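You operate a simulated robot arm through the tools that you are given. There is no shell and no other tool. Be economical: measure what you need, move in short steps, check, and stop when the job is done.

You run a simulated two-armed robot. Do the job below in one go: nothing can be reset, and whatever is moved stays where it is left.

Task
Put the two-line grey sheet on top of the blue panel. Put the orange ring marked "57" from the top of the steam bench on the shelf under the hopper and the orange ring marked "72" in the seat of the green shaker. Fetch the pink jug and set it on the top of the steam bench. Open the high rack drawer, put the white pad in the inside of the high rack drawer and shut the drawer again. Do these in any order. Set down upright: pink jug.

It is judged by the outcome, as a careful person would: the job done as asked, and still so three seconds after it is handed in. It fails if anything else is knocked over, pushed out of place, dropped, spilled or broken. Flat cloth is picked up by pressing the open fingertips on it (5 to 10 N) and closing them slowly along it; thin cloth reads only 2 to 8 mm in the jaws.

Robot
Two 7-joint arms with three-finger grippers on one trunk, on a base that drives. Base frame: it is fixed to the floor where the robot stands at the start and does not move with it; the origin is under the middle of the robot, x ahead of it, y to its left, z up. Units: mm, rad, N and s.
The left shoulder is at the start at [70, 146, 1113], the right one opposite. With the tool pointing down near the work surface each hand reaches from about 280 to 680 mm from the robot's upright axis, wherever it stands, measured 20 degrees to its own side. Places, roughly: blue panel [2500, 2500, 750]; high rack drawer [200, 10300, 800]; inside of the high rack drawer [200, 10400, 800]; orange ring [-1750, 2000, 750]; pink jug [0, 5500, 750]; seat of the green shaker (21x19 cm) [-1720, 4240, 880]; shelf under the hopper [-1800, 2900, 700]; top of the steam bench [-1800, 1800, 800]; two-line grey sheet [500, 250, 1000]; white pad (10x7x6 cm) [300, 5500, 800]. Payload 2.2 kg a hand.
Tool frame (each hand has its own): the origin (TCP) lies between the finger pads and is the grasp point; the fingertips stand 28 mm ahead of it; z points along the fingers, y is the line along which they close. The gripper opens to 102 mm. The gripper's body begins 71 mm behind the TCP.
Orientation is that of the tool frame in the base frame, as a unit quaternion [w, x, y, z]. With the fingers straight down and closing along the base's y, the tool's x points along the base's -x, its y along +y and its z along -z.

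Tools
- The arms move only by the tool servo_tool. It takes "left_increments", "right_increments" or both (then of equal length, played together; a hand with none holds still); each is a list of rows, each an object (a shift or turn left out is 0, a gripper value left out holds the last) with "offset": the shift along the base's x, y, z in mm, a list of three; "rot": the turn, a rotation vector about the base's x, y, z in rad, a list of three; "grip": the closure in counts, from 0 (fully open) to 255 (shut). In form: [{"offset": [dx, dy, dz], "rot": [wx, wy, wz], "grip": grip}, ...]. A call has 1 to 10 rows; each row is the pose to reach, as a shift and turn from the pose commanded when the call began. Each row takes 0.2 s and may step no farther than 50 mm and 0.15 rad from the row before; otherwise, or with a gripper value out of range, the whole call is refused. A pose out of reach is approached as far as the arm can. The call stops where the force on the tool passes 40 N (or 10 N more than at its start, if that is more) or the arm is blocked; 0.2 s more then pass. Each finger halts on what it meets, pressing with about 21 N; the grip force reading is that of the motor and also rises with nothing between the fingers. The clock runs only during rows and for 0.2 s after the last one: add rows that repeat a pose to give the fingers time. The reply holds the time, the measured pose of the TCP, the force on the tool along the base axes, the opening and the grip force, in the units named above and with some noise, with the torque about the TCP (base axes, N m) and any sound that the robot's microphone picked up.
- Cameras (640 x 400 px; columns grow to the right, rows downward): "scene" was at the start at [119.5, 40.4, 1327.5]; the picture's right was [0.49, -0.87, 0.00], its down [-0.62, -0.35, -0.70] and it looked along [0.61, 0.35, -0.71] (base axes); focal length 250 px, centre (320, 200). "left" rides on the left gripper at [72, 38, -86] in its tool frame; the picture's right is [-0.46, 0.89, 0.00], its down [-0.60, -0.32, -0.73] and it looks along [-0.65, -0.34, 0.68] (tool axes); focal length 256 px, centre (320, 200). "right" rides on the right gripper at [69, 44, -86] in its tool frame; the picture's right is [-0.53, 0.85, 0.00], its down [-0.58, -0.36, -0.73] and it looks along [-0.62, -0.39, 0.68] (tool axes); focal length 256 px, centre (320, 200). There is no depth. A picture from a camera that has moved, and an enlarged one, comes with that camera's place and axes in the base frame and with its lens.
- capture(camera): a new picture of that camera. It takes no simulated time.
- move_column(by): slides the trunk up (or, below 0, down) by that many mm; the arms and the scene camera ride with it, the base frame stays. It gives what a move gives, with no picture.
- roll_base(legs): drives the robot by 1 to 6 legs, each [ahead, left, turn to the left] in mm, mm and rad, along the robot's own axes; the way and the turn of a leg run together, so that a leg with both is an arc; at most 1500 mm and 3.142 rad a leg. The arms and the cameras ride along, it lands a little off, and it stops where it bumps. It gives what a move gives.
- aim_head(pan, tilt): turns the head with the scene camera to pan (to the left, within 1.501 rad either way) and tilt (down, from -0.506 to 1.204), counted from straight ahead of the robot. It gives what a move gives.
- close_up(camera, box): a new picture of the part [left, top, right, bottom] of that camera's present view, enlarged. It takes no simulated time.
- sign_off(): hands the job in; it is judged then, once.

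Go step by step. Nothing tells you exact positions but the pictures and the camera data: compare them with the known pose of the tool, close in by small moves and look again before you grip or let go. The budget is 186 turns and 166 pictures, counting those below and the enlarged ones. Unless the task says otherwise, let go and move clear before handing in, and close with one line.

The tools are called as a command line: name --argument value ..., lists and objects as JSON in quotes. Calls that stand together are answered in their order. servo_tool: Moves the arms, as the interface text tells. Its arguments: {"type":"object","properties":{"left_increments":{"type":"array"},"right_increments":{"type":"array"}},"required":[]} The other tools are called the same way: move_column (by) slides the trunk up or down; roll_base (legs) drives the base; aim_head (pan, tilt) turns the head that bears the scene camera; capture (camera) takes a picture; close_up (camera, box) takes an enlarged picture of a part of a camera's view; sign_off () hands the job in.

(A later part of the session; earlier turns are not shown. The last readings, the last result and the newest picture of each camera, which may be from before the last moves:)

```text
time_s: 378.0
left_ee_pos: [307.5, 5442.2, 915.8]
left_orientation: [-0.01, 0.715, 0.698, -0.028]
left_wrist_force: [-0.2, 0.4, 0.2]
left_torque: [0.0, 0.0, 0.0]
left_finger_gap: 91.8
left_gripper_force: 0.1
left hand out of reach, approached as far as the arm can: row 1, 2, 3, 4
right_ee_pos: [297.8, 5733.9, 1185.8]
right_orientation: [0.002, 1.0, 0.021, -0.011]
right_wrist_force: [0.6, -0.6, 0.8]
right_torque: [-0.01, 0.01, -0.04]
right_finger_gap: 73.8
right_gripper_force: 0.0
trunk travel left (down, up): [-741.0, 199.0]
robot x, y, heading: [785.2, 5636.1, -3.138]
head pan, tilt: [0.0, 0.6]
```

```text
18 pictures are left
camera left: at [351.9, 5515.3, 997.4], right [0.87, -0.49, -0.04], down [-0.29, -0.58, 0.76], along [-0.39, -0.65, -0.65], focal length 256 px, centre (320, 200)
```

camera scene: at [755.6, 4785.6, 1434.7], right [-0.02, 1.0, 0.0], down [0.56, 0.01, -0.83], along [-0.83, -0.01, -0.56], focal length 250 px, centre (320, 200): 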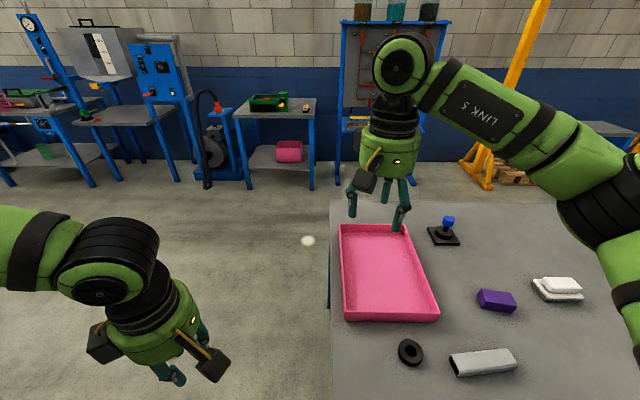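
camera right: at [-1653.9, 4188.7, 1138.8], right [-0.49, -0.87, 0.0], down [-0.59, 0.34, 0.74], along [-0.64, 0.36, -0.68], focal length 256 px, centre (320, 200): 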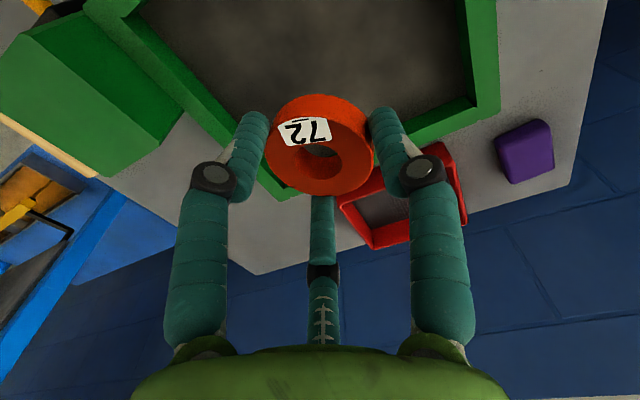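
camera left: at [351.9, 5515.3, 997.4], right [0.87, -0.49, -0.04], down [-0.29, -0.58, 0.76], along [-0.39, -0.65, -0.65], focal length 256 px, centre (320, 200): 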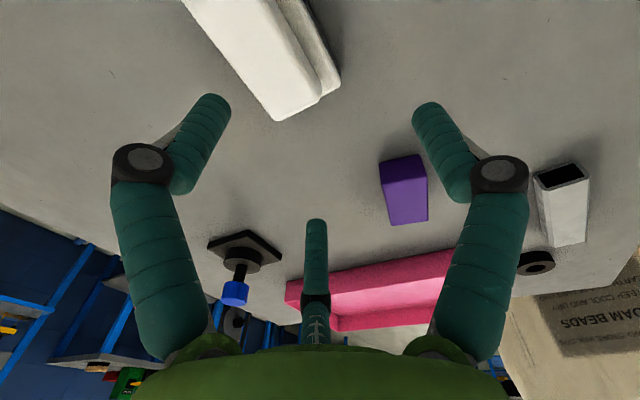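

The arm can't reach that low in this pose, so I'll raise it back, lift the right hand out of the way of the blue bottle, and lower the trunk instead.

servo_tool --left_increments '[{"offset": [-10, 14, 40], "grip": 0}, {"offset": [-20, 28, 85]}, {"offset": [-30, 40, 130]}, {"offset": [-30, 40, 130]}, {"offset": [-30, 40, 130]}]' --right_increments '[{"offset": [35, -10, 30]}, {"offset": [70, -20, 60]}, {"offset": [105, -30, 90]}, {"offset": [140, -40, 120]}, {"offset": [165, -40, 150]}]'

move_column --by -140

capture --camera "left"

```text
time_s: 379.2
left_ee_pos: [281.3, 5482.0, 1050.7]
left_orientation: [-0.011, 0.716, 0.697, -0.029]
left_wrist_force: [0.0, -1.0, 1.4]
left_torque: [0.0, 0.02, -0.01]
left_finger_gap: 102.3
left_gripper_force: 0.1
right_ee_pos: [465.2, 5693.0, 1335.4]
right_orientation: [0.002, 1.0, 0.021, -0.011]
right_wrist_force: [0.0, -1.0, -0.2]
right_torque: [-0.01, 0.06, -0.02]
right_finger_gap: 74.1
right_gripper_force: 0.1
trunk travel left (down, up): [-741.0, 199.0]
robot x, y, heading: [787.6, 5634.0, -3.142]
head pan, tilt: [0.0, 0.6]
```

```text
time_s: 380.9
left_ee_pos: [278.9, 5481.6, 910.3]
left_orientation: [-0.01, 0.716, 0.698, -0.028]
left_wrist_force: [-0.8, -0.3, -0.3]
left_torque: [-0.01, -0.01, -0.02]
left_finger_gap: 102.1
left_gripper_force: 0.1
right_ee_pos: [461.3, 5693.6, 1196.1]
right_orientation: [0.001, 1.0, 0.022, -0.01]
right_wrist_force: [0.1, 0.1, 0.2]
right_torque: [0.04, 0.01, 0.01]
right_finger_gap: 73.6
right_gripper_force: 0.1
trunk travel left (down, up): [-601.0, 339.0]
robot x, y, heading: [788.1, 5636.2, -3.142]
head pan, tilt: [0.0, 0.6]
```

```text
17 pictures are left
camera left: at [323.7, 5555.4, 992.4], right [0.87, -0.49, -0.04], down [-0.29, -0.58, 0.76], along [-0.39, -0.65, -0.65], focal length 256 px, centre (320, 200)
```

left: 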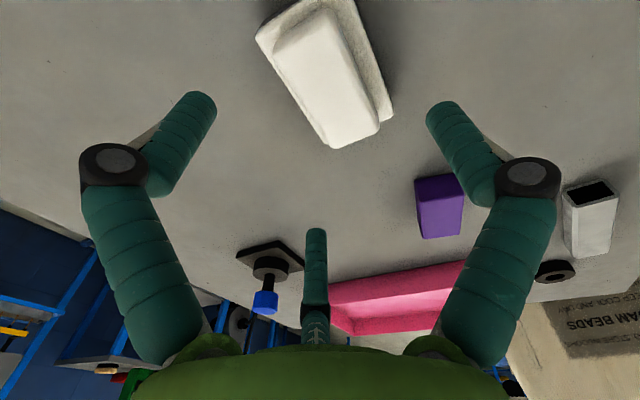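

Well aligned. I'll lower 90 mm and close on the pad's upper part.

move_column --by -91

servo_tool --left_increments '[{"offset": [0, 0, 0], "grip": 90}, {"offset": [0, 0, 0], "grip": 150}, {"offset": [0, 0, 0], "grip": 255}, {"offset": [0, 0, 0]}, {"offset": [0, 0, 0]}]'

capture --camera "left"

```text
time_s: 382.1
left_ee_pos: [278.3, 5482.7, 821.0]
left_orientation: [-0.012, 0.715, 0.698, -0.029]
left_wrist_force: [-2.9, 1.8, 6.8]
left_torque: [0.37, 0.25, 0.1]
left_finger_gap: 102.3
left_gripper_force: 0.1
right_ee_pos: [462.4, 5694.2, 1104.4]
right_orientation: [0.001, 1.0, 0.021, -0.011]
right_wrist_force: [-0.2, -0.5, 0.1]
right_torque: [0.02, -0.01, 0.01]
right_finger_gap: 74.0
right_gripper_force: 0.0
trunk travel left (down, up): [-510.0, 430.0]
robot x, y, heading: [781.9, 5635.8, -3.14]
head pan, tilt: [0.0, 0.6]
```

```text
time_s: 383.3
left_ee_pos: [278.6, 5484.3, 826.9]
left_orientation: [-0.019, 0.717, 0.697, -0.031]
left_wrist_force: [-11.8, 4.6, 35.8]
left_torque: [1.56, 1.01, 0.35]
left_finger_gap: 83.6
left_gripper_force: 20.6
right_ee_pos: [465.1, 5695.9, 1104.1]
right_orientation: [0.003, 1.0, 0.021, -0.012]
right_wrist_force: [-0.6, -0.4, -0.8]
right_torque: [0.0, 0.03, 0.01]
right_finger_gap: 74.1
right_gripper_force: 0.0
trunk travel left (down, up): [-510.0, 430.0]
robot x, y, heading: [785.1, 5637.1, -3.138]
head pan, tilt: [0.0, 0.6]
```

```text
16 pictures are left
camera left: at [324.4, 5558.5, 908.4], right [0.87, -0.49, -0.05], down [-0.28, -0.58, 0.76], along [-0.4, -0.65, -0.64], focal length 256 px, centre (320, 200)
```

left: 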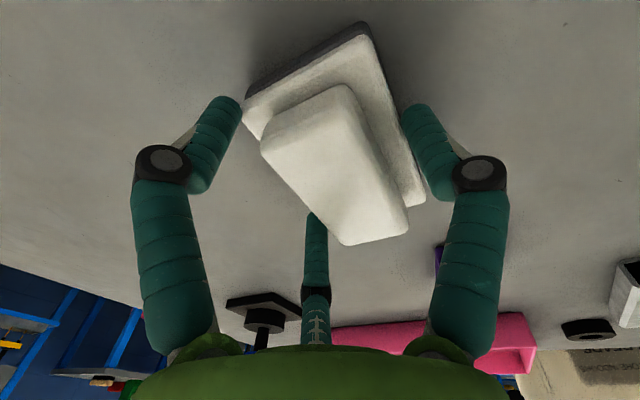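

The prongs met the pad's wider base. I'll open, rise 18 mm and close on the upper part.

servo_tool --left_increments '[{"offset": [0, 0, 0], "grip": 30}, {"offset": [0, 0, 10], "grip": 10}, {"offset": [2, 4, 14], "grip": 10}]'

servo_tool --left_increments '[{"offset": [0, 0, 0], "grip": 100}, {"offset": [0, 0, 0], "grip": 150}, {"offset": [0, 0, 0], "grip": 255}, {"offset": [0, 0, 0]}, {"offset": [0, 0, 0]}]'

```text
time_s: 384.1
left_ee_pos: [282.5, 5485.3, 832.7]
left_orientation: [-0.009, 0.716, 0.698, -0.027]
left_wrist_force: [0.4, 0.7, 0.3]
left_torque: [-0.02, -0.01, 0.0]
left_finger_gap: 97.9
left_gripper_force: 0.0
right_ee_pos: [462.5, 5692.9, 1103.6]
right_orientation: [0.002, 1.0, 0.022, -0.01]
right_wrist_force: [0.9, 0.5, 0.1]
right_torque: [-0.03, 0.0, 0.02]
right_finger_gap: 73.8
right_gripper_force: 0.1
trunk travel left (down, up): [-510.0, 430.0]
robot x, y, heading: [786.4, 5635.3, -3.14]
head pan, tilt: [0.0, 0.6]
```

```text
time_s: 385.3
left_ee_pos: [281.5, 5486.6, 836.2]
left_orientation: [-0.011, 0.716, 0.698, -0.03]
left_wrist_force: [-1.2, -0.3, 17.3]
left_torque: [0.04, -0.62, 0.04]
left_finger_gap: 59.8
left_gripper_force: 21.0
right_ee_pos: [463.8, 5692.8, 1104.2]
right_orientation: [0.002, 1.0, 0.021, -0.011]
right_wrist_force: [0.0, 0.1, 0.7]
right_torque: [0.0, -0.02, -0.01]
right_finger_gap: 74.0
right_gripper_force: 0.0
trunk travel left (down, up): [-510.0, 430.0]
robot x, y, heading: [785.3, 5634.4, -3.138]
head pan, tilt: [0.0, 0.6]
```

move_column --by 100

capture --camera "left"

```text
time_s: 386.7
left_ee_pos: [280.5, 5487.1, 932.7]
left_orientation: [-0.01, 0.715, 0.698, -0.027]
left_wrist_force: [-0.2, -0.4, -1.2]
left_torque: [-0.01, 0.04, 0.02]
left_finger_gap: 59.5
left_gripper_force: 20.9
right_ee_pos: [461.0, 5693.2, 1202.5]
right_orientation: [0.002, 1.0, 0.02, -0.01]
right_wrist_force: [-1.0, 0.4, 0.3]
right_torque: [0.05, -0.01, -0.01]
right_finger_gap: 73.8
right_gripper_force: 0.0
trunk travel left (down, up): [-610.0, 330.0]
robot x, y, heading: [783.4, 5636.6, -3.139]
head pan, tilt: [0.0, 0.6]
```

```text
15 pictures are left
camera left: at [325.3, 5559.7, 1015.3], right [0.87, -0.49, -0.03], down [-0.29, -0.58, 0.76], along [-0.39, -0.65, -0.65], focal length 256 px, centre (320, 200)
```

left: 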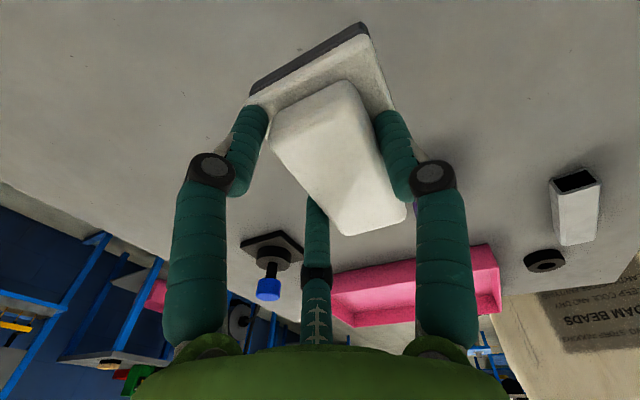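

The pad is held. I'll back off, turn north and drive along the table's east side toward the red rack with the drawer.

move_column --by 60

roll_base --legs '[[-260, 0, 0], [0, 0, -1.57], [1450, 0, 0], [1450, 0, 0], [600, 300, 0]]'

aim_head --pan 0.4 --tilt 0.35

capture --camera "scene"

```text
time_s: 387.7
left_ee_pos: [281.4, 5486.0, 994.2]
left_orientation: [-0.01, 0.716, 0.698, -0.028]
left_wrist_force: [-0.2, -0.3, -0.1]
left_torque: [0.06, 0.0, 0.02]
left_finger_gap: 59.5
left_gripper_force: 20.7
right_ee_pos: [461.5, 5692.5, 1264.0]
right_orientation: [0.002, 1.0, 0.021, -0.01]
right_wrist_force: [0.0, 0.6, -0.3]
right_torque: [-0.04, 0.01, 0.03]
right_finger_gap: 74.1
right_gripper_force: 0.0
trunk travel left (down, up): [-670.0, 270.0]
robot x, y, heading: [783.8, 5635.6, -3.142]
head pan, tilt: [0.0, 0.6]
```

```text
time_s: 410.3
left_ee_pos: [346.3, 9621.1, 993.5]
left_orientation: [-0.027, 0.999, 0.014, -0.013]
left_wrist_force: [-0.4, 0.2, -1.0]
left_torque: [0.01, -0.02, -0.03]
left_finger_gap: 59.1
left_gripper_force: 21.1
right_ee_pos: [562.9, 9451.4, 1263.4]
right_orientation: [-0.005, 0.74, -0.672, -0.008]
right_wrist_force: [-0.2, -0.3, -0.2]
right_torque: [0.0, 0.01, -0.01]
right_finger_gap: 73.9
right_gripper_force: 0.1
trunk travel left (down, up): [-670.0, 270.0]
robot x, y, heading: [521.2, 9127.2, 1.625]
head pan, tilt: [0.0, 0.6]
```

```text
time_s: 411.2
left_ee_pos: [345.5, 9620.3, 993.0]
left_orientation: [-0.026, 0.999, 0.014, -0.013]
left_wrist_force: [1.1, -0.6, -1.2]
left_torque: [0.06, -0.01, -0.01]
left_finger_gap: 59.2
left_gripper_force: 20.8
right_ee_pos: [562.0, 9451.1, 1262.7]
right_orientation: [-0.005, 0.74, -0.672, -0.009]
right_wrist_force: [-0.2, -0.4, 0.0]
right_torque: [-0.01, 0.02, -0.01]
right_finger_gap: 74.0
right_gripper_force: 0.1
trunk travel left (down, up): [-670.0, 270.0]
robot x, y, heading: [524.2, 9124.2, 1.625]
head pan, tilt: [0.4, 0.351]
```

```text
14 pictures are left
camera scene: at [476.2, 9260.4, 1386.4], right [0.9, 0.44, 0.0], down [0.15, -0.31, -0.94], along [-0.41, 0.84, -0.34], focal length 250 px, centre (320, 200)
```

scene: 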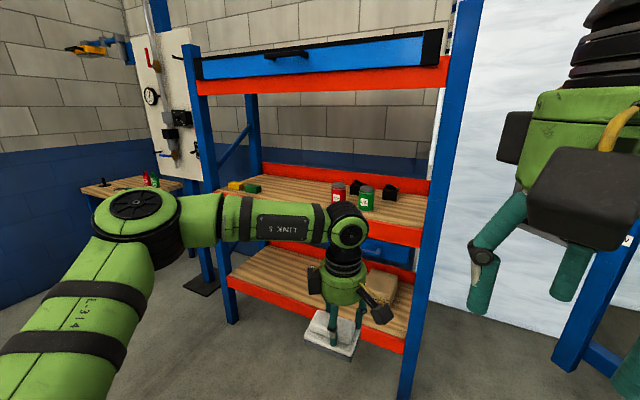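

close_up --camera "scene" --box '[180, 20, 470, 360]'

```text
1.18 times, centred on (325, 190) of scene
camera zoom: at [476.2, 9260.4, 1386.4], right [0.9, 0.44, 0.0], down [0.15, -0.31, -0.94], along [-0.41, 0.84, -0.34], focal length 294 px, centre (314, 212)
```

zoom: 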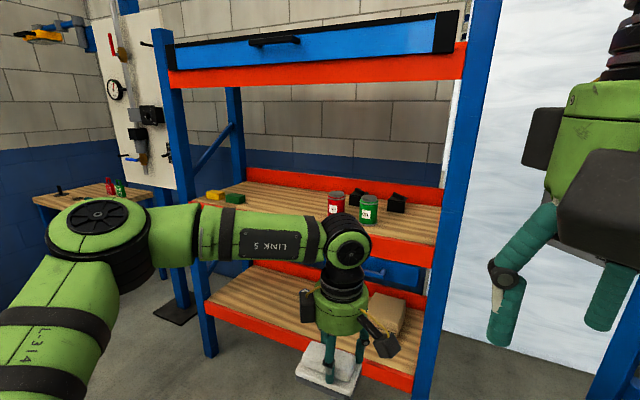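

The lower blue drawer (z≈800, handle near x≈280) matches the given place, so that's the one. I'll retract the pad hand, yaw the right hand so it closes fore-and-aft, and drive up in front.

servo_tool --left_increments '[{"offset": [0, -30, 10]}, {"offset": [0, -60, 20]}, {"offset": [0, -90, 30]}, {"offset": [0, -120, 40]}, {"offset": [0, -140, 50]}, {"offset": [0, -140, 50]}, {"offset": [0, -140, 50]}, {"offset": [0, -140, 50]}, {"offset": [0, -140, 50]}, {"offset": [0, -140, 50]}]' --right_increments '[{"offset": [8, 0, -20], "rot": [0, 0, -0.15]}, {"offset": [16, 5, -40], "rot": [0, 0, -0.3]}, {"offset": [24, 10, -60], "rot": [0, 0, -0.45]}, {"offset": [32, 15, -80], "rot": [0, 0, -0.6]}, {"offset": [40, 20, -100], "rot": [0, 0, -0.75]}, {"offset": [48, 25, -120], "rot": [0, 0, -0.9]}, {"offset": [56, 30, -140], "rot": [0, 0, -1.05]}, {"offset": [64, 35, -160], "rot": [0, 0, -1.2]}, {"offset": [72, 40, -180], "rot": [0, 0, -1.35]}, {"offset": [80, 45, -200], "rot": [0, 0, -1.5]}]'

roll_base --legs '[[0, 320, -0.055], [380, 0, 0]]'

aim_head --pan -0.2 --tilt 0.7

capture --camera "scene"

```text
time_s: 413.4
left_ee_pos: [347.7, 9482.0, 1042.5]
left_orientation: [-0.027, 0.999, 0.014, -0.014]
left_wrist_force: [-0.2, -0.4, -0.4]
left_torque: [-0.02, -0.01, 0.01]
left_finger_gap: 59.1
left_gripper_force: 21.0
right_ee_pos: [641.5, 9497.0, 1062.6]
right_orientation: [0.01, -0.083, 0.996, 0.002]
right_wrist_force: [-0.2, -0.5, 0.1]
right_torque: [-0.02, 0.03, 0.0]
right_finger_gap: 73.9
right_gripper_force: 0.0
trunk travel left (down, up): [-670.0, 270.0]
robot x, y, heading: [525.7, 9129.3, 1.621]
head pan, tilt: [0.4, 0.351]
```

```text
time_s: 417.5
left_ee_pos: [51.5, 9861.7, 1044.6]
left_orientation: [-0.027, 0.999, -0.014, -0.013]
left_wrist_force: [0.2, 0.7, -1.7]
left_torque: [0.03, 0.02, 0.0]
left_finger_gap: 58.9
left_gripper_force: 20.8
right_ee_pos: [346.4, 9860.8, 1063.8]
right_orientation: [0.01, -0.056, 0.998, 0.003]
right_wrist_force: [-0.9, 0.9, 0.0]
right_torque: [-0.01, 0.01, 0.01]
right_finger_gap: 74.0
right_gripper_force: 0.1
trunk travel left (down, up): [-670.0, 270.0]
robot x, y, heading: [206.5, 9496.5, 1.569]
head pan, tilt: [0.4, 0.351]
```

```text
time_s: 418.5
left_ee_pos: [50.4, 9861.7, 1043.5]
left_orientation: [-0.028, 0.999, -0.013, -0.012]
left_wrist_force: [-0.1, -0.3, -0.4]
left_torque: [0.0, 0.02, 0.01]
left_finger_gap: 59.1
left_gripper_force: 20.9
right_ee_pos: [346.6, 9859.4, 1063.2]
right_orientation: [0.01, -0.056, 0.998, 0.002]
right_wrist_force: [0.3, 0.0, -0.1]
right_torque: [0.02, 0.01, 0.0]
right_finger_gap: 73.7
right_gripper_force: 0.0
trunk travel left (down, up): [-670.0, 270.0]
robot x, y, heading: [204.4, 9494.5, 1.574]
head pan, tilt: [-0.201, 0.7]
```

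```text
12 pictures are left
camera scene: at [221.3, 9631.1, 1355.1], right [0.98, -0.2, 0.0], down [-0.13, -0.63, -0.77], along [0.15, 0.75, -0.64], focal length 250 px, centre (320, 200)
```

scene: 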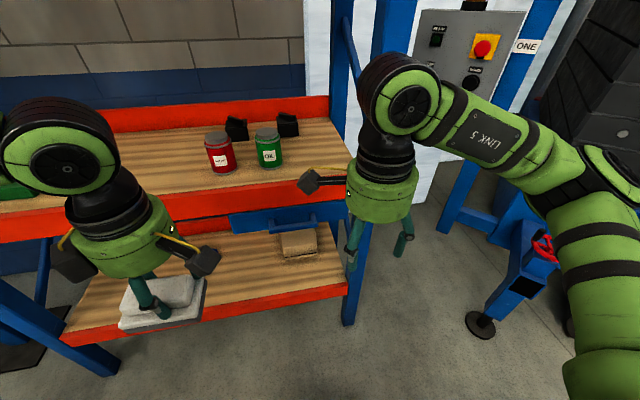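

close_up --camera "scene" --box '[210, 180, 370, 280]'

```text
4.00 times, centred on (290, 230) of scene
camera zoom: at [221.3, 9631.1, 1355.1], right [0.98, -0.2, 0.0], down [-0.13, -0.63, -0.77], along [0.15, 0.75, -0.64], focal length 998 px, centre (440, 80)
```

zoom: 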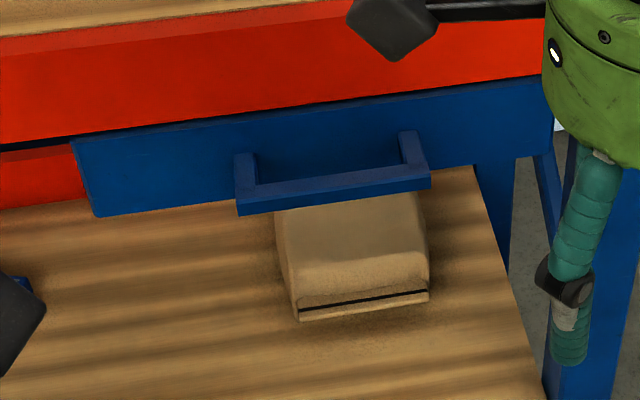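

The handle bar is at about x 182–309, y≈10155, z≈812, about 45 mm in front of the drawer. I'll lower, line up the right hand at x≈245 with its front prong to drop behind the bar.

move_column --by -100

servo_tool --right_increments '[{"offset": [0, 0, -25], "rot": [0, 0, -0.11], "grip": 30}, {"offset": [0, 0, -50], "rot": [0, 0, -0.11]}, {"offset": [0, 0, -55], "rot": [0, 0, -0.11]}]'

roll_base --legs '[[150, 101, 0]]'

servo_tool --right_increments '[{"offset": [0, 40, 0]}, {"offset": [0, 80, 0]}, {"offset": [0, 110, 0]}]'

close_up --camera "scene" --box '[220, 130, 420, 290]'

```text
time_s: 419.9
left_ee_pos: [51.3, 9862.5, 943.7]
left_orientation: [-0.028, 0.999, -0.013, -0.013]
left_wrist_force: [0.2, 0.0, -1.3]
left_torque: [-0.01, 0.02, -0.04]
left_finger_gap: 59.2
left_gripper_force: 20.4
right_ee_pos: [346.7, 9860.8, 962.9]
right_orientation: [0.011, -0.056, 0.998, 0.002]
right_wrist_force: [0.9, -0.7, -0.3]
right_torque: [-0.03, 0.0, 0.03]
right_finger_gap: 73.8
right_gripper_force: 0.1
trunk travel left (down, up): [-570.0, 370.0]
robot x, y, heading: [206.6, 9499.4, 1.572]
head pan, tilt: [-0.201, 0.7]
```

```text
time_s: 420.7
left_ee_pos: [50.6, 9862.0, 943.2]
left_orientation: [-0.027, 0.999, -0.014, -0.013]
left_wrist_force: [0.4, 1.1, -0.3]
left_torque: [0.0, -0.02, 0.03]
left_finger_gap: 59.2
left_gripper_force: 21.4
right_ee_pos: [346.1, 9860.3, 909.1]
right_orientation: [0.01, 0.0, 1.0, 0.002]
right_wrist_force: [0.4, 0.4, 0.2]
right_torque: [0.0, 0.01, -0.02]
right_finger_gap: 90.0
right_gripper_force: 0.0
trunk travel left (down, up): [-570.0, 370.0]
robot x, y, heading: [206.2, 9501.2, 1.569]
head pan, tilt: [-0.201, 0.7]
```

```text
time_s: 422.2
left_ee_pos: [-47.7, 10013.5, 941.9]
left_orientation: [-0.027, 0.999, -0.013, -0.013]
left_wrist_force: [-1.0, -0.1, -1.0]
left_torque: [-0.01, -0.02, -0.01]
left_finger_gap: 58.7
left_gripper_force: 20.8
right_ee_pos: [248.3, 10010.3, 909.7]
right_orientation: [0.01, -0.002, 1.0, 0.002]
right_wrist_force: [0.0, 0.8, 0.7]
right_torque: [-0.02, -0.01, 0.03]
right_finger_gap: 90.0
right_gripper_force: 0.0
trunk travel left (down, up): [-570.0, 370.0]
robot x, y, heading: [108.8, 9649.0, 1.568]
head pan, tilt: [-0.201, 0.7]
```

```text
time_s: 423.0
left_ee_pos: [-48.0, 10014.2, 942.4]
left_orientation: [-0.027, 0.999, -0.013, -0.013]
left_wrist_force: [-0.7, 0.1, -1.3]
left_torque: [-0.02, -0.03, -0.01]
left_finger_gap: 59.0
left_gripper_force: 21.2
right_ee_pos: [247.5, 10123.1, 907.3]
right_orientation: [0.011, -0.002, 1.0, 0.002]
right_wrist_force: [-0.3, 0.0, -0.5]
right_torque: [0.01, 0.0, -0.01]
right_finger_gap: 89.9
right_gripper_force: 0.1
trunk travel left (down, up): [-570.0, 370.0]
robot x, y, heading: [107.9, 9648.9, 1.574]
head pan, tilt: [-0.201, 0.7]
```

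```text
2.50 times, centred on (320, 210) of scene
camera zoom: at [122.8, 9782.6, 1255.0], right [0.98, -0.2, 0.0], down [-0.13, -0.63, -0.76], along [0.15, 0.75, -0.64], focal length 624 px, centre (320, 175)
```

zoom: 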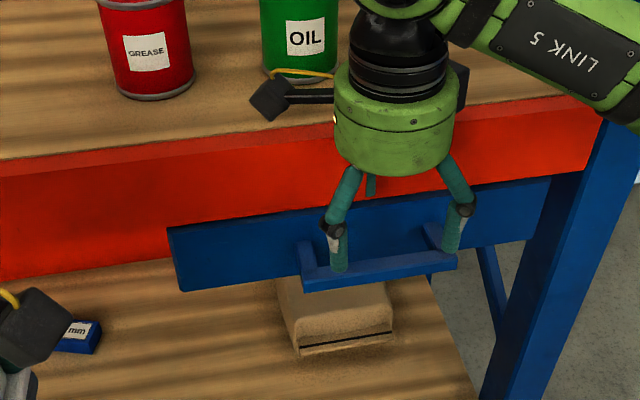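

The hand is centred over the handle: the rear prong should drop behind the bar. Descending.

servo_tool --right_increments '[{"offset": [0, 0, -25]}, {"offset": [0, 0, -50]}, {"offset": [0, 0, -75]}, {"offset": [0, 0, -92]}]'

close_up --camera "scene" --box '[260, 150, 420, 270]'

```text
time_s: 423.4
left_ee_pos: [-47.4, 10012.4, 943.2]
left_orientation: [-0.027, 0.999, -0.015, -0.014]
left_wrist_force: [-0.2, 1.1, -1.3]
left_torque: [-0.07, -0.01, 0.01]
left_finger_gap: 58.9
left_gripper_force: 21.2
right_ee_pos: [246.8, 10122.1, 890.3]
right_orientation: [0.007, -0.002, 1.0, 0.013]
right_wrist_force: [0.7, -7.1, 10.1]
right_torque: [0.61, 0.03, -0.01]
right_finger_gap: 95.4
right_gripper_force: 1.0
trunk travel left (down, up): [-570.0, 370.0]
robot x, y, heading: [106.0, 9648.7, 1.568]
head pan, tilt: [-0.201, 0.7]
stopped in row 2 (right hand): the force on the tool passed its limit at 45 N (the readings are from after the stop); the commanded pose is now the measured one
```

```text
3.33 times, centred on (340, 210) of scene
camera zoom: at [123.0, 9780.4, 1255.3], right [0.98, -0.2, 0.0], down [-0.13, -0.63, -0.77], along [0.15, 0.75, -0.64], focal length 832 px, centre (253, 167)
```

zoom: 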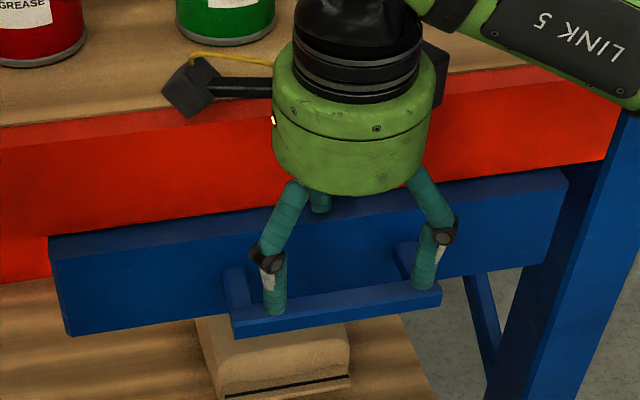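

The rear prong caught the drawer front's top edge. I'll narrow the opening so it drops between bar and front.

servo_tool --right_increments '[{"offset": [0, 0, 15], "rot": [0, -0.02, 0], "grip": 65}, {"offset": [0, 2, 15], "rot": [0, -0.02, 0]}, {"offset": [0, 2, -10], "rot": [0, -0.02, 0]}, {"offset": [0, 2, -35], "rot": [0, -0.02, 0]}, {"offset": [0, 2, -55], "rot": [0, -0.02, 0]}, {"offset": [0, 2, -70], "rot": [0, -0.02, 0]}]'

```text
time_s: 424.6
left_ee_pos: [-48.1, 10010.0, 945.1]
left_orientation: [-0.03, 0.999, -0.015, -0.013]
left_wrist_force: [0.0, 0.6, -1.4]
left_torque: [-0.03, 0.0, -0.03]
left_finger_gap: 59.0
left_gripper_force: 21.2
right_ee_pos: [245.9, 10126.8, 852.2]
right_orientation: [0.015, 0.0, 1.0, 0.026]
right_wrist_force: [3.6, -11.1, 46.6]
right_torque: [-0.45, -0.59, 0.17]
right_finger_gap: 72.8
right_gripper_force: 44.5
trunk travel left (down, up): [-570.0, 370.0]
robot x, y, heading: [109.5, 9646.9, 1.571]
head pan, tilt: [-0.201, 0.7]
stopped in row 5 (right hand): the force on the tool passed its limit at 53 N (the readings are from after the stop); the commanded pose is now the measured one
```

capture --camera "right"

```text
8 pictures are left
camera right: at [173.2, 10165.6, 937.6], right [0.53, 0.84, 0.06], down [0.56, -0.4, 0.73], along [0.64, -0.35, -0.68], focal length 256 px, centre (320, 200)
```

right: 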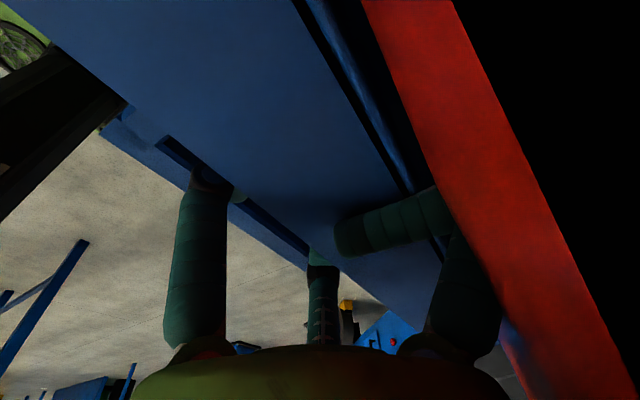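

From this view the drawer front is nearer than I thought: front face y≈10140, bar at y≈10095, z≈877. I'll rise, move back, and hook the rear prong behind the bar properly.

servo_tool --right_increments '[{"offset": [0, 0, 20]}, {"offset": [0, 0, 60]}, {"offset": [0, 0, 108]}, {"offset": [0, -30, 110], "rot": [0, -0.04, 0]}, {"offset": [-2, -58, 110], "rot": [0, -0.04, 0]}, {"offset": [-2, -58, 80], "rot": [0, -0.04, 0]}, {"offset": [-2, -58, 55], "rot": [0, -0.04, 0]}, {"offset": [-2, -58, 35], "rot": [0, -0.04, 0]}]'

capture --camera "right"

```text
time_s: 426.4
left_ee_pos: [-47.4, 10015.1, 941.4]
left_orientation: [-0.026, 0.999, -0.014, -0.013]
left_wrist_force: [0.1, 0.4, -1.1]
left_torque: [-0.08, -0.01, -0.01]
left_finger_gap: 59.1
left_gripper_force: 20.5
right_ee_pos: [244.9, 10070.8, 876.0]
right_orientation: [0.035, 0.0, 0.999, 0.016]
right_wrist_force: [-0.3, -3.2, 3.9]
right_torque: [0.11, -0.02, -0.03]
right_finger_gap: 77.2
right_gripper_force: 0.4
trunk travel left (down, up): [-570.0, 370.0]
robot x, y, heading: [105.0, 9650.4, 1.571]
head pan, tilt: [-0.201, 0.7]
```

```text
7 pictures are left
camera right: at [168.8, 10111.9, 957.6], right [0.53, 0.85, 0.06], down [0.52, -0.39, 0.76], along [0.67, -0.37, -0.65], focal length 256 px, centre (320, 200)
```

right: 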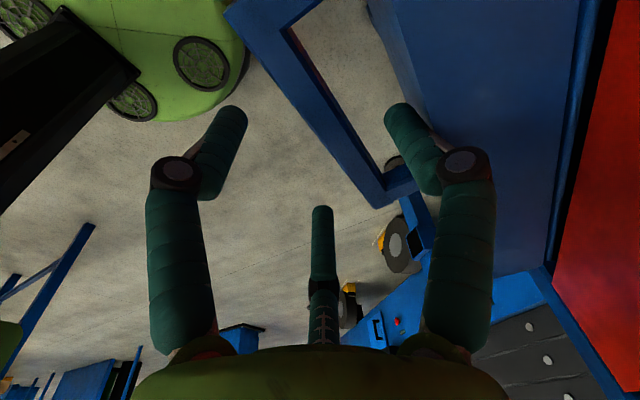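

The rear prong is inside the handle loop now. I'll close on the bar and pull the drawer by driving back.

servo_tool --right_increments '[{"offset": [0, 0, 0], "grip": 150}, {"offset": [0, 0, 0], "grip": 255}, {"offset": [0, 0, 0]}, {"offset": [0, 0, 0]}]'

roll_base --legs '[[-330, 0, 0]]'

aim_head --pan -0.1 --tilt 0.75

capture --camera "scene"

```text
time_s: 427.4
left_ee_pos: [-47.2, 10013.6, 943.9]
left_orientation: [-0.027, 0.999, -0.014, -0.013]
left_wrist_force: [0.0, -0.2, -0.6]
left_torque: [0.03, -0.01, 0.0]
left_finger_gap: 59.3
left_gripper_force: 21.2
right_ee_pos: [246.4, 10070.4, 879.0]
right_orientation: [0.034, 0.0, 0.999, 0.019]
right_wrist_force: [-0.7, 1.0, 0.1]
right_torque: [0.02, -0.01, 0.03]
right_finger_gap: 2.4
right_gripper_force: 20.5
trunk travel left (down, up): [-570.0, 370.0]
robot x, y, heading: [112.2, 9650.5, 1.567]
head pan, tilt: [-0.201, 0.7]
```

```text
time_s: 429.6
left_ee_pos: [-47.7, 9683.7, 942.9]
left_orientation: [-0.028, 0.999, -0.012, -0.012]
left_wrist_force: [0.6, -0.8, -0.6]
left_torque: [0.04, 0.0, 0.0]
left_finger_gap: 59.1
left_gripper_force: 20.9
right_ee_pos: [245.3, 9741.7, 878.9]
right_orientation: [0.035, -0.002, 0.999, 0.019]
right_wrist_force: [0.2, 0.4, 0.2]
right_torque: [0.02, 0.03, -0.02]
right_finger_gap: 2.1
right_gripper_force: 21.1
trunk travel left (down, up): [-570.0, 370.0]
robot x, y, heading: [107.7, 9321.3, 1.573]
head pan, tilt: [-0.201, 0.7]
```

```text
time_s: 430.3
left_ee_pos: [-47.6, 9684.0, 943.1]
left_orientation: [-0.027, 0.999, -0.013, -0.013]
left_wrist_force: [0.2, -0.4, -1.1]
left_torque: [0.04, -0.03, 0.0]
left_finger_gap: 59.0
left_gripper_force: 21.1
right_ee_pos: [245.0, 9741.5, 878.5]
right_orientation: [0.034, -0.002, 0.999, 0.019]
right_wrist_force: [-0.2, 0.2, 0.9]
right_torque: [0.01, -0.01, 0.01]
right_finger_gap: 2.2
right_gripper_force: 20.8
trunk travel left (down, up): [-570.0, 370.0]
robot x, y, heading: [108.3, 9318.2, 1.575]
head pan, tilt: [-0.099, 0.75]
```

```text
6 pictures are left
camera scene: at [114.7, 9451.5, 1250.8], right [1.0, -0.1, 0.0], down [-0.07, -0.68, -0.73], along [0.07, 0.73, -0.68], focal length 250 px, centre (320, 200)
```

scene: 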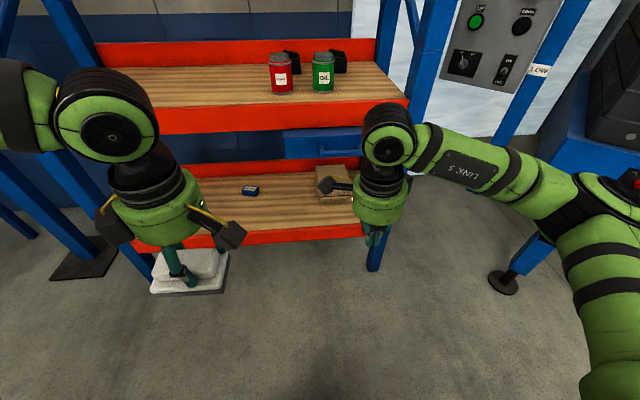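

The fingers closed on nothing: the tips were above the bar. I'll take a precise close look from here to triangulate the handle.

close_up --camera "scene" --box '[270, 115, 380, 185]'

```text
5.71 times, centred on (325, 150) of scene
camera zoom: at [114.7, 9451.5, 1250.8], right [1.0, -0.1, 0.0], down [-0.07, -0.68, -0.73], along [0.07, 0.73, -0.68], focal length 1426 px, centre (291, 486)
```

zoom: 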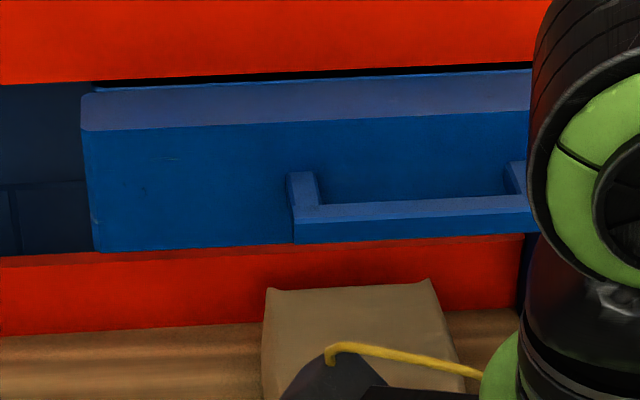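

Triangulating with both cameras gives the bar at y≈10088, z≈850, so I was about 25 mm too high. I'll return, open, and go lower behind the bar.

servo_tool --right_increments '[{"offset": [0, 0, 35], "rot": [-0.03, -0.03, 0], "grip": 65}, {"offset": [0, 0, 60], "rot": [-0.03, -0.06, 0]}]'

roll_base --legs '[[328, 0, 0]]'

servo_tool --right_increments '[{"offset": [0, 0, 0]}]'

```text
time_s: 430.9
left_ee_pos: [-47.8, 9683.1, 942.7]
left_orientation: [-0.027, 0.999, -0.012, -0.012]
left_wrist_force: [0.6, -1.0, -1.7]
left_torque: [0.0, 0.0, -0.01]
left_finger_gap: 59.3
left_gripper_force: 20.7
right_ee_pos: [243.9, 9741.4, 937.6]
right_orientation: [0.067, -0.003, 0.998, 0.005]
right_wrist_force: [0.5, -0.2, -0.5]
right_torque: [0.0, 0.02, 0.02]
right_finger_gap: 76.1
right_gripper_force: 0.1
trunk travel left (down, up): [-570.0, 370.0]
robot x, y, heading: [108.6, 9318.9, 1.577]
head pan, tilt: [-0.099, 0.75]
```

```text
time_s: 433.1
left_ee_pos: [-49.7, 10009.3, 944.0]
left_orientation: [-0.028, 0.999, -0.012, -0.013]
left_wrist_force: [0.5, -0.2, -1.3]
left_torque: [-0.02, 0.04, -0.01]
left_finger_gap: 59.1
left_gripper_force: 20.5
right_ee_pos: [241.3, 10067.5, 936.5]
right_orientation: [0.065, -0.003, 0.998, 0.004]
right_wrist_force: [0.1, 0.2, 0.6]
right_torque: [0.0, 0.0, 0.0]
right_finger_gap: 76.1
right_gripper_force: 0.1
trunk travel left (down, up): [-570.0, 370.0]
robot x, y, heading: [105.1, 9644.0, 1.574]
head pan, tilt: [-0.099, 0.75]
```

```text
time_s: 433.4
left_ee_pos: [-49.1, 10007.2, 943.5]
left_orientation: [-0.027, 0.999, -0.012, -0.013]
left_wrist_force: [0.6, 0.1, -1.3]
left_torque: [-0.01, -0.04, -0.01]
left_finger_gap: 59.1
left_gripper_force: 20.8
right_ee_pos: [241.5, 10067.7, 936.4]
right_orientation: [0.064, -0.004, 0.998, 0.005]
right_wrist_force: [-1.2, -0.7, -0.2]
right_torque: [0.07, 0.02, -0.02]
right_finger_gap: 75.9
right_gripper_force: 0.0
trunk travel left (down, up): [-570.0, 370.0]
robot x, y, heading: [107.2, 9644.7, 1.58]
head pan, tilt: [-0.099, 0.75]
```

servo_tool --right_increments '[{"offset": [2, 0, 0], "rot": [0, 0.13, 0]}, {"offset": [2, 0, -25], "rot": [0, 0.13, 0]}, {"offset": [2, 0, -50], "rot": [0, 0.13, 0]}, {"offset": [2, 0, -68], "rot": [0, 0.13, 0]}, {"offset": [2, 0, -86], "rot": [0, 0.13, 0]}]'

servo_tool --right_increments '[{"offset": [0, 0, 0], "grip": 140}, {"offset": [0, 0, 0], "grip": 255}, {"offset": [0, 0, 0]}, {"offset": [0, 0, 0]}]'

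```text
time_s: 434.6
left_ee_pos: [-50.4, 10007.9, 943.5]
left_orientation: [-0.027, 0.999, -0.012, -0.012]
left_wrist_force: [-0.2, 0.5, -1.5]
left_torque: [-0.01, -0.02, -0.02]
left_finger_gap: 59.1
left_gripper_force: 20.6
right_ee_pos: [244.2, 10066.9, 850.9]
right_orientation: [0.0, -0.003, 1.0, 0.005]
right_wrist_force: [0.0, 0.2, 0.5]
right_torque: [-0.01, 0.02, 0.02]
right_finger_gap: 75.8
right_gripper_force: 0.0
trunk travel left (down, up): [-570.0, 370.0]
robot x, y, heading: [106.7, 9644.4, 1.576]
head pan, tilt: [-0.099, 0.75]
```

```text
time_s: 435.6
left_ee_pos: [-47.9, 10008.1, 943.1]
left_orientation: [-0.027, 0.999, -0.011, -0.013]
left_wrist_force: [-0.8, -0.4, -0.3]
left_torque: [0.02, 0.0, 0.01]
left_finger_gap: 59.4
left_gripper_force: 20.4
right_ee_pos: [243.9, 10067.8, 851.8]
right_orientation: [0.0, -0.002, 1.0, 0.005]
right_wrist_force: [-0.6, -0.6, 2.2]
right_torque: [-0.19, 0.6, -0.64]
right_finger_gap: 25.0
right_gripper_force: 45.3
trunk travel left (down, up): [-570.0, 370.0]
robot x, y, heading: [106.0, 9643.8, 1.574]
head pan, tilt: [-0.099, 0.75]
```

Gripping the bar now (25 mm). I'll pull the drawer open by driving back.

roll_base --legs '[[-300, 0, 0]]'

capture --camera "scene"

```text
time_s: 437.4
left_ee_pos: [-48.8, 9774.2, 943.2]
left_orientation: [-0.027, 0.999, -0.012, -0.012]
left_wrist_force: [0.0, -0.5, 0.1]
left_torque: [-0.03, 0.0, 0.01]
left_finger_gap: 59.1
left_gripper_force: 21.1
right_ee_pos: [243.3, 9839.6, 850.9]
right_orientation: [-0.003, 0.001, 1.0, 0.017]
right_wrist_force: [-0.7, 0.1, 3.6]
right_torque: [-0.31, -0.17, -0.01]
right_finger_gap: 25.4
right_gripper_force: 44.7
trunk travel left (down, up): [-570.0, 370.0]
robot x, y, heading: [102.8, 9410.5, 1.58]
head pan, tilt: [-0.099, 0.75]
stopped in leg 1: the force on the tool passed its limit at 82 N (the readings are from after the stop); the commanded pose is now the measured one
```

```text
4 pictures are left
camera scene: at [114.0, 9542.5, 1250.9], right [1.0, -0.09, 0.0], down [-0.06, -0.68, -0.73], along [0.07, 0.73, -0.68], focal length 250 px, centre (320, 200)
```

scene: 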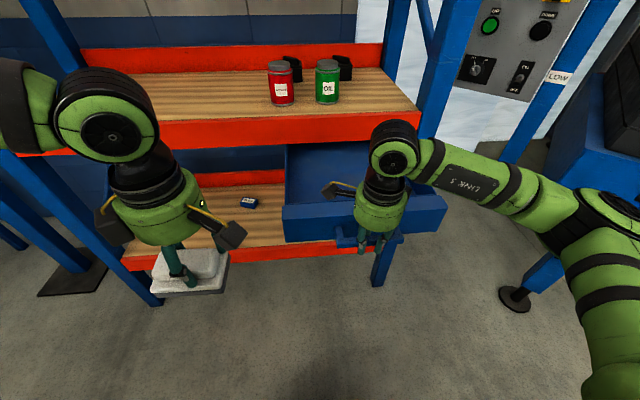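

The drawer is open about 230 mm. I'll release the handle, rise, and bring the pad over the drawer.

servo_tool --right_increments '[{"offset": [0, 0, 0], "grip": 180}, {"offset": [0, 0, 0], "grip": 70}, {"offset": [0, 0, 0]}, {"offset": [0, 0, 20]}, {"offset": [0, 0, 60]}, {"offset": [0, -20, 100]}, {"offset": [0, -60, 120]}]'

move_column --by 105

roll_base --legs '[[155, -240, 0]]'

servo_tool --left_increments '[{"offset": [0, 40, 0]}, {"offset": [0, 85, 0]}]'

capture --camera "scene"

```text
time_s: 439.0
left_ee_pos: [-47.5, 9773.8, 943.4]
left_orientation: [-0.028, 0.999, -0.012, -0.012]
left_wrist_force: [0.5, -0.1, -1.0]
left_torque: [0.05, 0.01, -0.02]
left_finger_gap: 59.1
left_gripper_force: 21.1
right_ee_pos: [240.8, 9778.8, 970.6]
right_orientation: [-0.003, 0.0, 1.0, 0.017]
right_wrist_force: [0.2, -0.1, 0.8]
right_torque: [0.01, -0.01, 0.01]
right_finger_gap: 74.0
right_gripper_force: 0.0
trunk travel left (down, up): [-570.0, 370.0]
robot x, y, heading: [106.1, 9406.3, 1.575]
head pan, tilt: [-0.099, 0.75]
```

```text
time_s: 440.4
left_ee_pos: [-49.1, 9774.3, 1049.4]
left_orientation: [-0.028, 0.999, -0.012, -0.013]
left_wrist_force: [0.5, 0.6, -1.8]
left_torque: [-0.01, 0.0, 0.01]
left_finger_gap: 59.3
left_gripper_force: 20.7
right_ee_pos: [242.0, 9780.2, 1073.9]
right_orientation: [-0.002, 0.001, 1.0, 0.016]
right_wrist_force: [0.0, 0.1, -0.4]
right_torque: [-0.02, 0.01, 0.0]
right_finger_gap: 74.1
right_gripper_force: 0.0
trunk travel left (down, up): [-675.0, 265.0]
robot x, y, heading: [108.3, 9409.3, 1.58]
head pan, tilt: [-0.099, 0.75]
```

```text
time_s: 442.3
left_ee_pos: [187.0, 9927.8, 1047.7]
left_orientation: [-0.027, 0.999, -0.014, -0.012]
left_wrist_force: [0.5, 1.0, -1.1]
left_torque: [-0.03, -0.03, -0.02]
left_finger_gap: 59.1
left_gripper_force: 20.9
right_ee_pos: [477.3, 9934.6, 1074.3]
right_orientation: [-0.003, 0.002, 1.0, 0.016]
right_wrist_force: [-0.3, 0.1, -0.1]
right_torque: [0.03, -0.02, -0.02]
right_finger_gap: 73.8
right_gripper_force: 0.0
trunk travel left (down, up): [-675.0, 265.0]
robot x, y, heading: [342.4, 9566.5, 1.568]
head pan, tilt: [-0.099, 0.75]
```

```text
time_s: 442.9
left_ee_pos: [187.7, 10015.6, 1047.5]
left_orientation: [-0.025, 1.0, -0.013, -0.012]
left_wrist_force: [-0.7, -0.1, -1.0]
left_torque: [-0.06, -0.01, 0.02]
left_finger_gap: 59.2
left_gripper_force: 20.5
right_ee_pos: [478.7, 9936.9, 1073.9]
right_orientation: [-0.002, 0.003, 1.0, 0.016]
right_wrist_force: [0.4, -0.4, 0.4]
right_torque: [-0.02, 0.0, 0.03]
right_finger_gap: 74.2
right_gripper_force: 0.0
trunk travel left (down, up): [-675.0, 265.0]
robot x, y, heading: [346.3, 9563.9, 1.573]
head pan, tilt: [-0.099, 0.75]
```

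```text
3 pictures are left
camera scene: at [349.7, 9699.8, 1355.4], right [1.0, -0.1, 0.0], down [-0.07, -0.68, -0.73], along [0.07, 0.73, -0.68], focal length 250 px, centre (320, 200)
```

scene: 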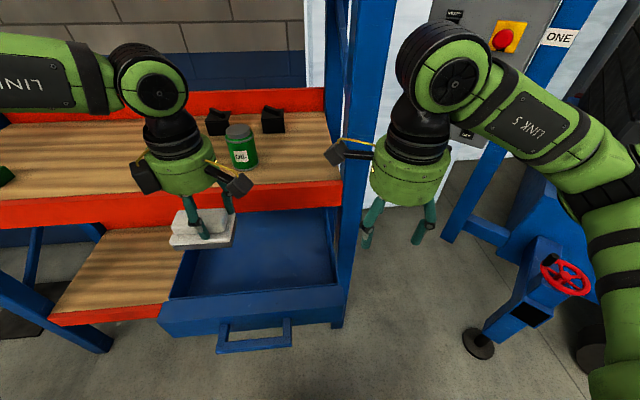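

The pad is above the drawer's interior, clear of the walls. I'll lower it in.

move_column --by -115

move_column --by -14

move_column --by -12

```text
time_s: 444.4
left_ee_pos: [187.5, 10012.7, 934.0]
left_orientation: [-0.027, 0.999, -0.014, -0.012]
left_wrist_force: [0.1, 0.1, 0.5]
left_torque: [-0.01, 0.01, 0.0]
left_finger_gap: 59.0
left_gripper_force: 21.3
right_ee_pos: [478.0, 9935.2, 959.9]
right_orientation: [-0.004, 0.003, 1.0, 0.016]
right_wrist_force: [0.5, -0.3, 0.4]
right_torque: [-0.02, 0.0, 0.02]
right_finger_gap: 73.9
right_gripper_force: 0.0
trunk travel left (down, up): [-560.0, 380.0]
robot x, y, heading: [343.4, 9562.8, 1.572]
head pan, tilt: [-0.099, 0.75]
```

```text
time_s: 445.0
left_ee_pos: [186.9, 10012.8, 920.9]
left_orientation: [-0.027, 0.999, -0.015, -0.013]
left_wrist_force: [0.6, -0.3, -1.2]
left_torque: [0.04, 0.01, 0.0]
left_finger_gap: 59.3
left_gripper_force: 20.8
right_ee_pos: [478.9, 9933.6, 945.7]
right_orientation: [-0.003, 0.004, 1.0, 0.017]
right_wrist_force: [-0.9, 0.3, -0.2]
right_torque: [0.03, -0.02, -0.03]
right_finger_gap: 73.7
right_gripper_force: 0.2
trunk travel left (down, up): [-546.0, 394.0]
robot x, y, heading: [340.5, 9564.5, 1.572]
head pan, tilt: [-0.099, 0.75]
```

```text
time_s: 445.6
left_ee_pos: [186.3, 10014.3, 909.0]
left_orientation: [-0.027, 0.999, -0.014, -0.013]
left_wrist_force: [-0.2, 0.2, -0.9]
left_torque: [0.04, 0.0, -0.01]
left_finger_gap: 59.1
left_gripper_force: 21.3
right_ee_pos: [479.3, 9934.6, 934.4]
right_orientation: [-0.003, 0.002, 1.0, 0.017]
right_wrist_force: [-0.3, 0.6, 0.7]
right_torque: [0.04, -0.01, 0.0]
right_finger_gap: 74.0
right_gripper_force: 0.1
trunk travel left (down, up): [-534.0, 406.0]
robot x, y, heading: [345.2, 9562.4, 1.571]
head pan, tilt: [-0.099, 0.75]
```

move_column --by -14

move_column --by -12

move_column --by -10

```text
time_s: 446.2
left_ee_pos: [187.5, 10012.8, 895.5]
left_orientation: [-0.027, 0.999, -0.014, -0.013]
left_wrist_force: [0.2, -0.2, -0.6]
left_torque: [0.0, -0.02, 0.0]
left_finger_gap: 59.3
left_gripper_force: 21.0
right_ee_pos: [479.8, 9934.3, 919.2]
right_orientation: [-0.004, 0.002, 1.0, 0.016]
right_wrist_force: [-0.3, 0.6, 0.5]
right_torque: [0.02, 0.01, -0.01]
right_finger_gap: 74.0
right_gripper_force: 0.0
trunk travel left (down, up): [-520.0, 420.0]
robot x, y, heading: [340.1, 9564.5, 1.565]
head pan, tilt: [-0.099, 0.75]
```

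```text
time_s: 446.8
left_ee_pos: [187.8, 10012.5, 882.5]
left_orientation: [-0.028, 0.999, -0.015, -0.013]
left_wrist_force: [-0.6, 0.6, -2.2]
left_torque: [0.0, 0.01, 0.03]
left_finger_gap: 59.1
left_gripper_force: 21.1
right_ee_pos: [479.0, 9934.5, 907.5]
right_orientation: [-0.002, 0.003, 1.0, 0.017]
right_wrist_force: [1.0, 1.1, -0.2]
right_torque: [0.07, -0.03, 0.0]
right_finger_gap: 74.0
right_gripper_force: 0.1
trunk travel left (down, up): [-508.0, 432.0]
robot x, y, heading: [343.1, 9563.1, 1.568]
head pan, tilt: [-0.099, 0.75]
```

```text
time_s: 447.4
left_ee_pos: [188.3, 10012.5, 873.3]
left_orientation: [-0.028, 0.999, -0.014, -0.014]
left_wrist_force: [-0.5, -0.3, -0.4]
left_torque: [-0.04, -0.01, 0.03]
left_finger_gap: 59.2
left_gripper_force: 20.9
right_ee_pos: [479.3, 9933.7, 898.6]
right_orientation: [-0.004, 0.002, 1.0, 0.017]
right_wrist_force: [0.5, -0.3, -0.4]
right_torque: [-0.04, 0.03, 0.02]
right_finger_gap: 73.9
right_gripper_force: 0.0
trunk travel left (down, up): [-498.0, 442.0]
robot x, y, heading: [340.8, 9567.5, 1.574]
head pan, tilt: [-0.099, 0.75]
```

move_column --by -10

move_column --by -8

move_column --by -8

```text
time_s: 447.9
left_ee_pos: [188.1, 10015.4, 871.5]
left_orientation: [-0.035, 0.999, -0.014, -0.013]
left_wrist_force: [-2.0, 0.0, 16.6]
left_torque: [-0.73, 0.37, -0.17]
left_finger_gap: 59.7
left_gripper_force: 20.8
right_ee_pos: [478.2, 9933.6, 889.7]
right_orientation: [-0.004, 0.002, 1.0, 0.017]
right_wrist_force: [-0.5, -0.1, -0.4]
right_torque: [-0.05, -0.02, 0.01]
right_finger_gap: 73.7
right_gripper_force: 0.2
trunk travel left (down, up): [-490.0, 450.0]
robot x, y, heading: [341.6, 9562.2, 1.572]
head pan, tilt: [-0.099, 0.75]
stopped: the force on the tool passed its limit at 46 N (the readings are from after the stop); the commanded pose is now the measured one
```

```text
time_s: 448.3
left_ee_pos: [187.6, 10016.4, 871.4]
left_orientation: [-0.04, 0.999, -0.014, -0.011]
left_wrist_force: [-2.2, 0.7, 19.6]
left_torque: [-0.8, 0.42, -0.17]
left_finger_gap: 59.7
left_gripper_force: 21.1
right_ee_pos: [479.1, 9934.7, 885.7]
right_orientation: [-0.004, 0.001, 1.0, 0.017]
right_wrist_force: [1.1, 0.1, 0.0]
right_torque: [-0.01, 0.0, -0.02]
right_finger_gap: 73.9
right_gripper_force: 0.1
trunk travel left (down, up): [-485.0, 455.0]
robot x, y, heading: [339.7, 9563.4, 1.571]
head pan, tilt: [-0.099, 0.75]
stopped: the force on the tool passed its limit at 47 N (the readings are from after the stop); the commanded pose is now the measured one
```

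```text
time_s: 448.7
left_ee_pos: [188.3, 10017.9, 871.6]
left_orientation: [-0.046, 0.999, -0.015, -0.012]
left_wrist_force: [-2.5, 0.5, 17.5]
left_torque: [-0.73, 0.41, -0.17]
left_finger_gap: 59.5
left_gripper_force: 21.4
right_ee_pos: [479.1, 9934.2, 879.9]
right_orientation: [-0.003, 0.002, 1.0, 0.018]
right_wrist_force: [0.2, -0.1, -0.2]
right_torque: [-0.04, 0.01, 0.05]
right_finger_gap: 73.8
right_gripper_force: 0.1
trunk travel left (down, up): [-481.0, 459.0]
robot x, y, heading: [343.2, 9565.1, 1.576]
head pan, tilt: [-0.099, 0.75]
stopped: the force on the tool passed its limit at 46 N (the readings are from after the stop); the commanded pose is now the measured one
```

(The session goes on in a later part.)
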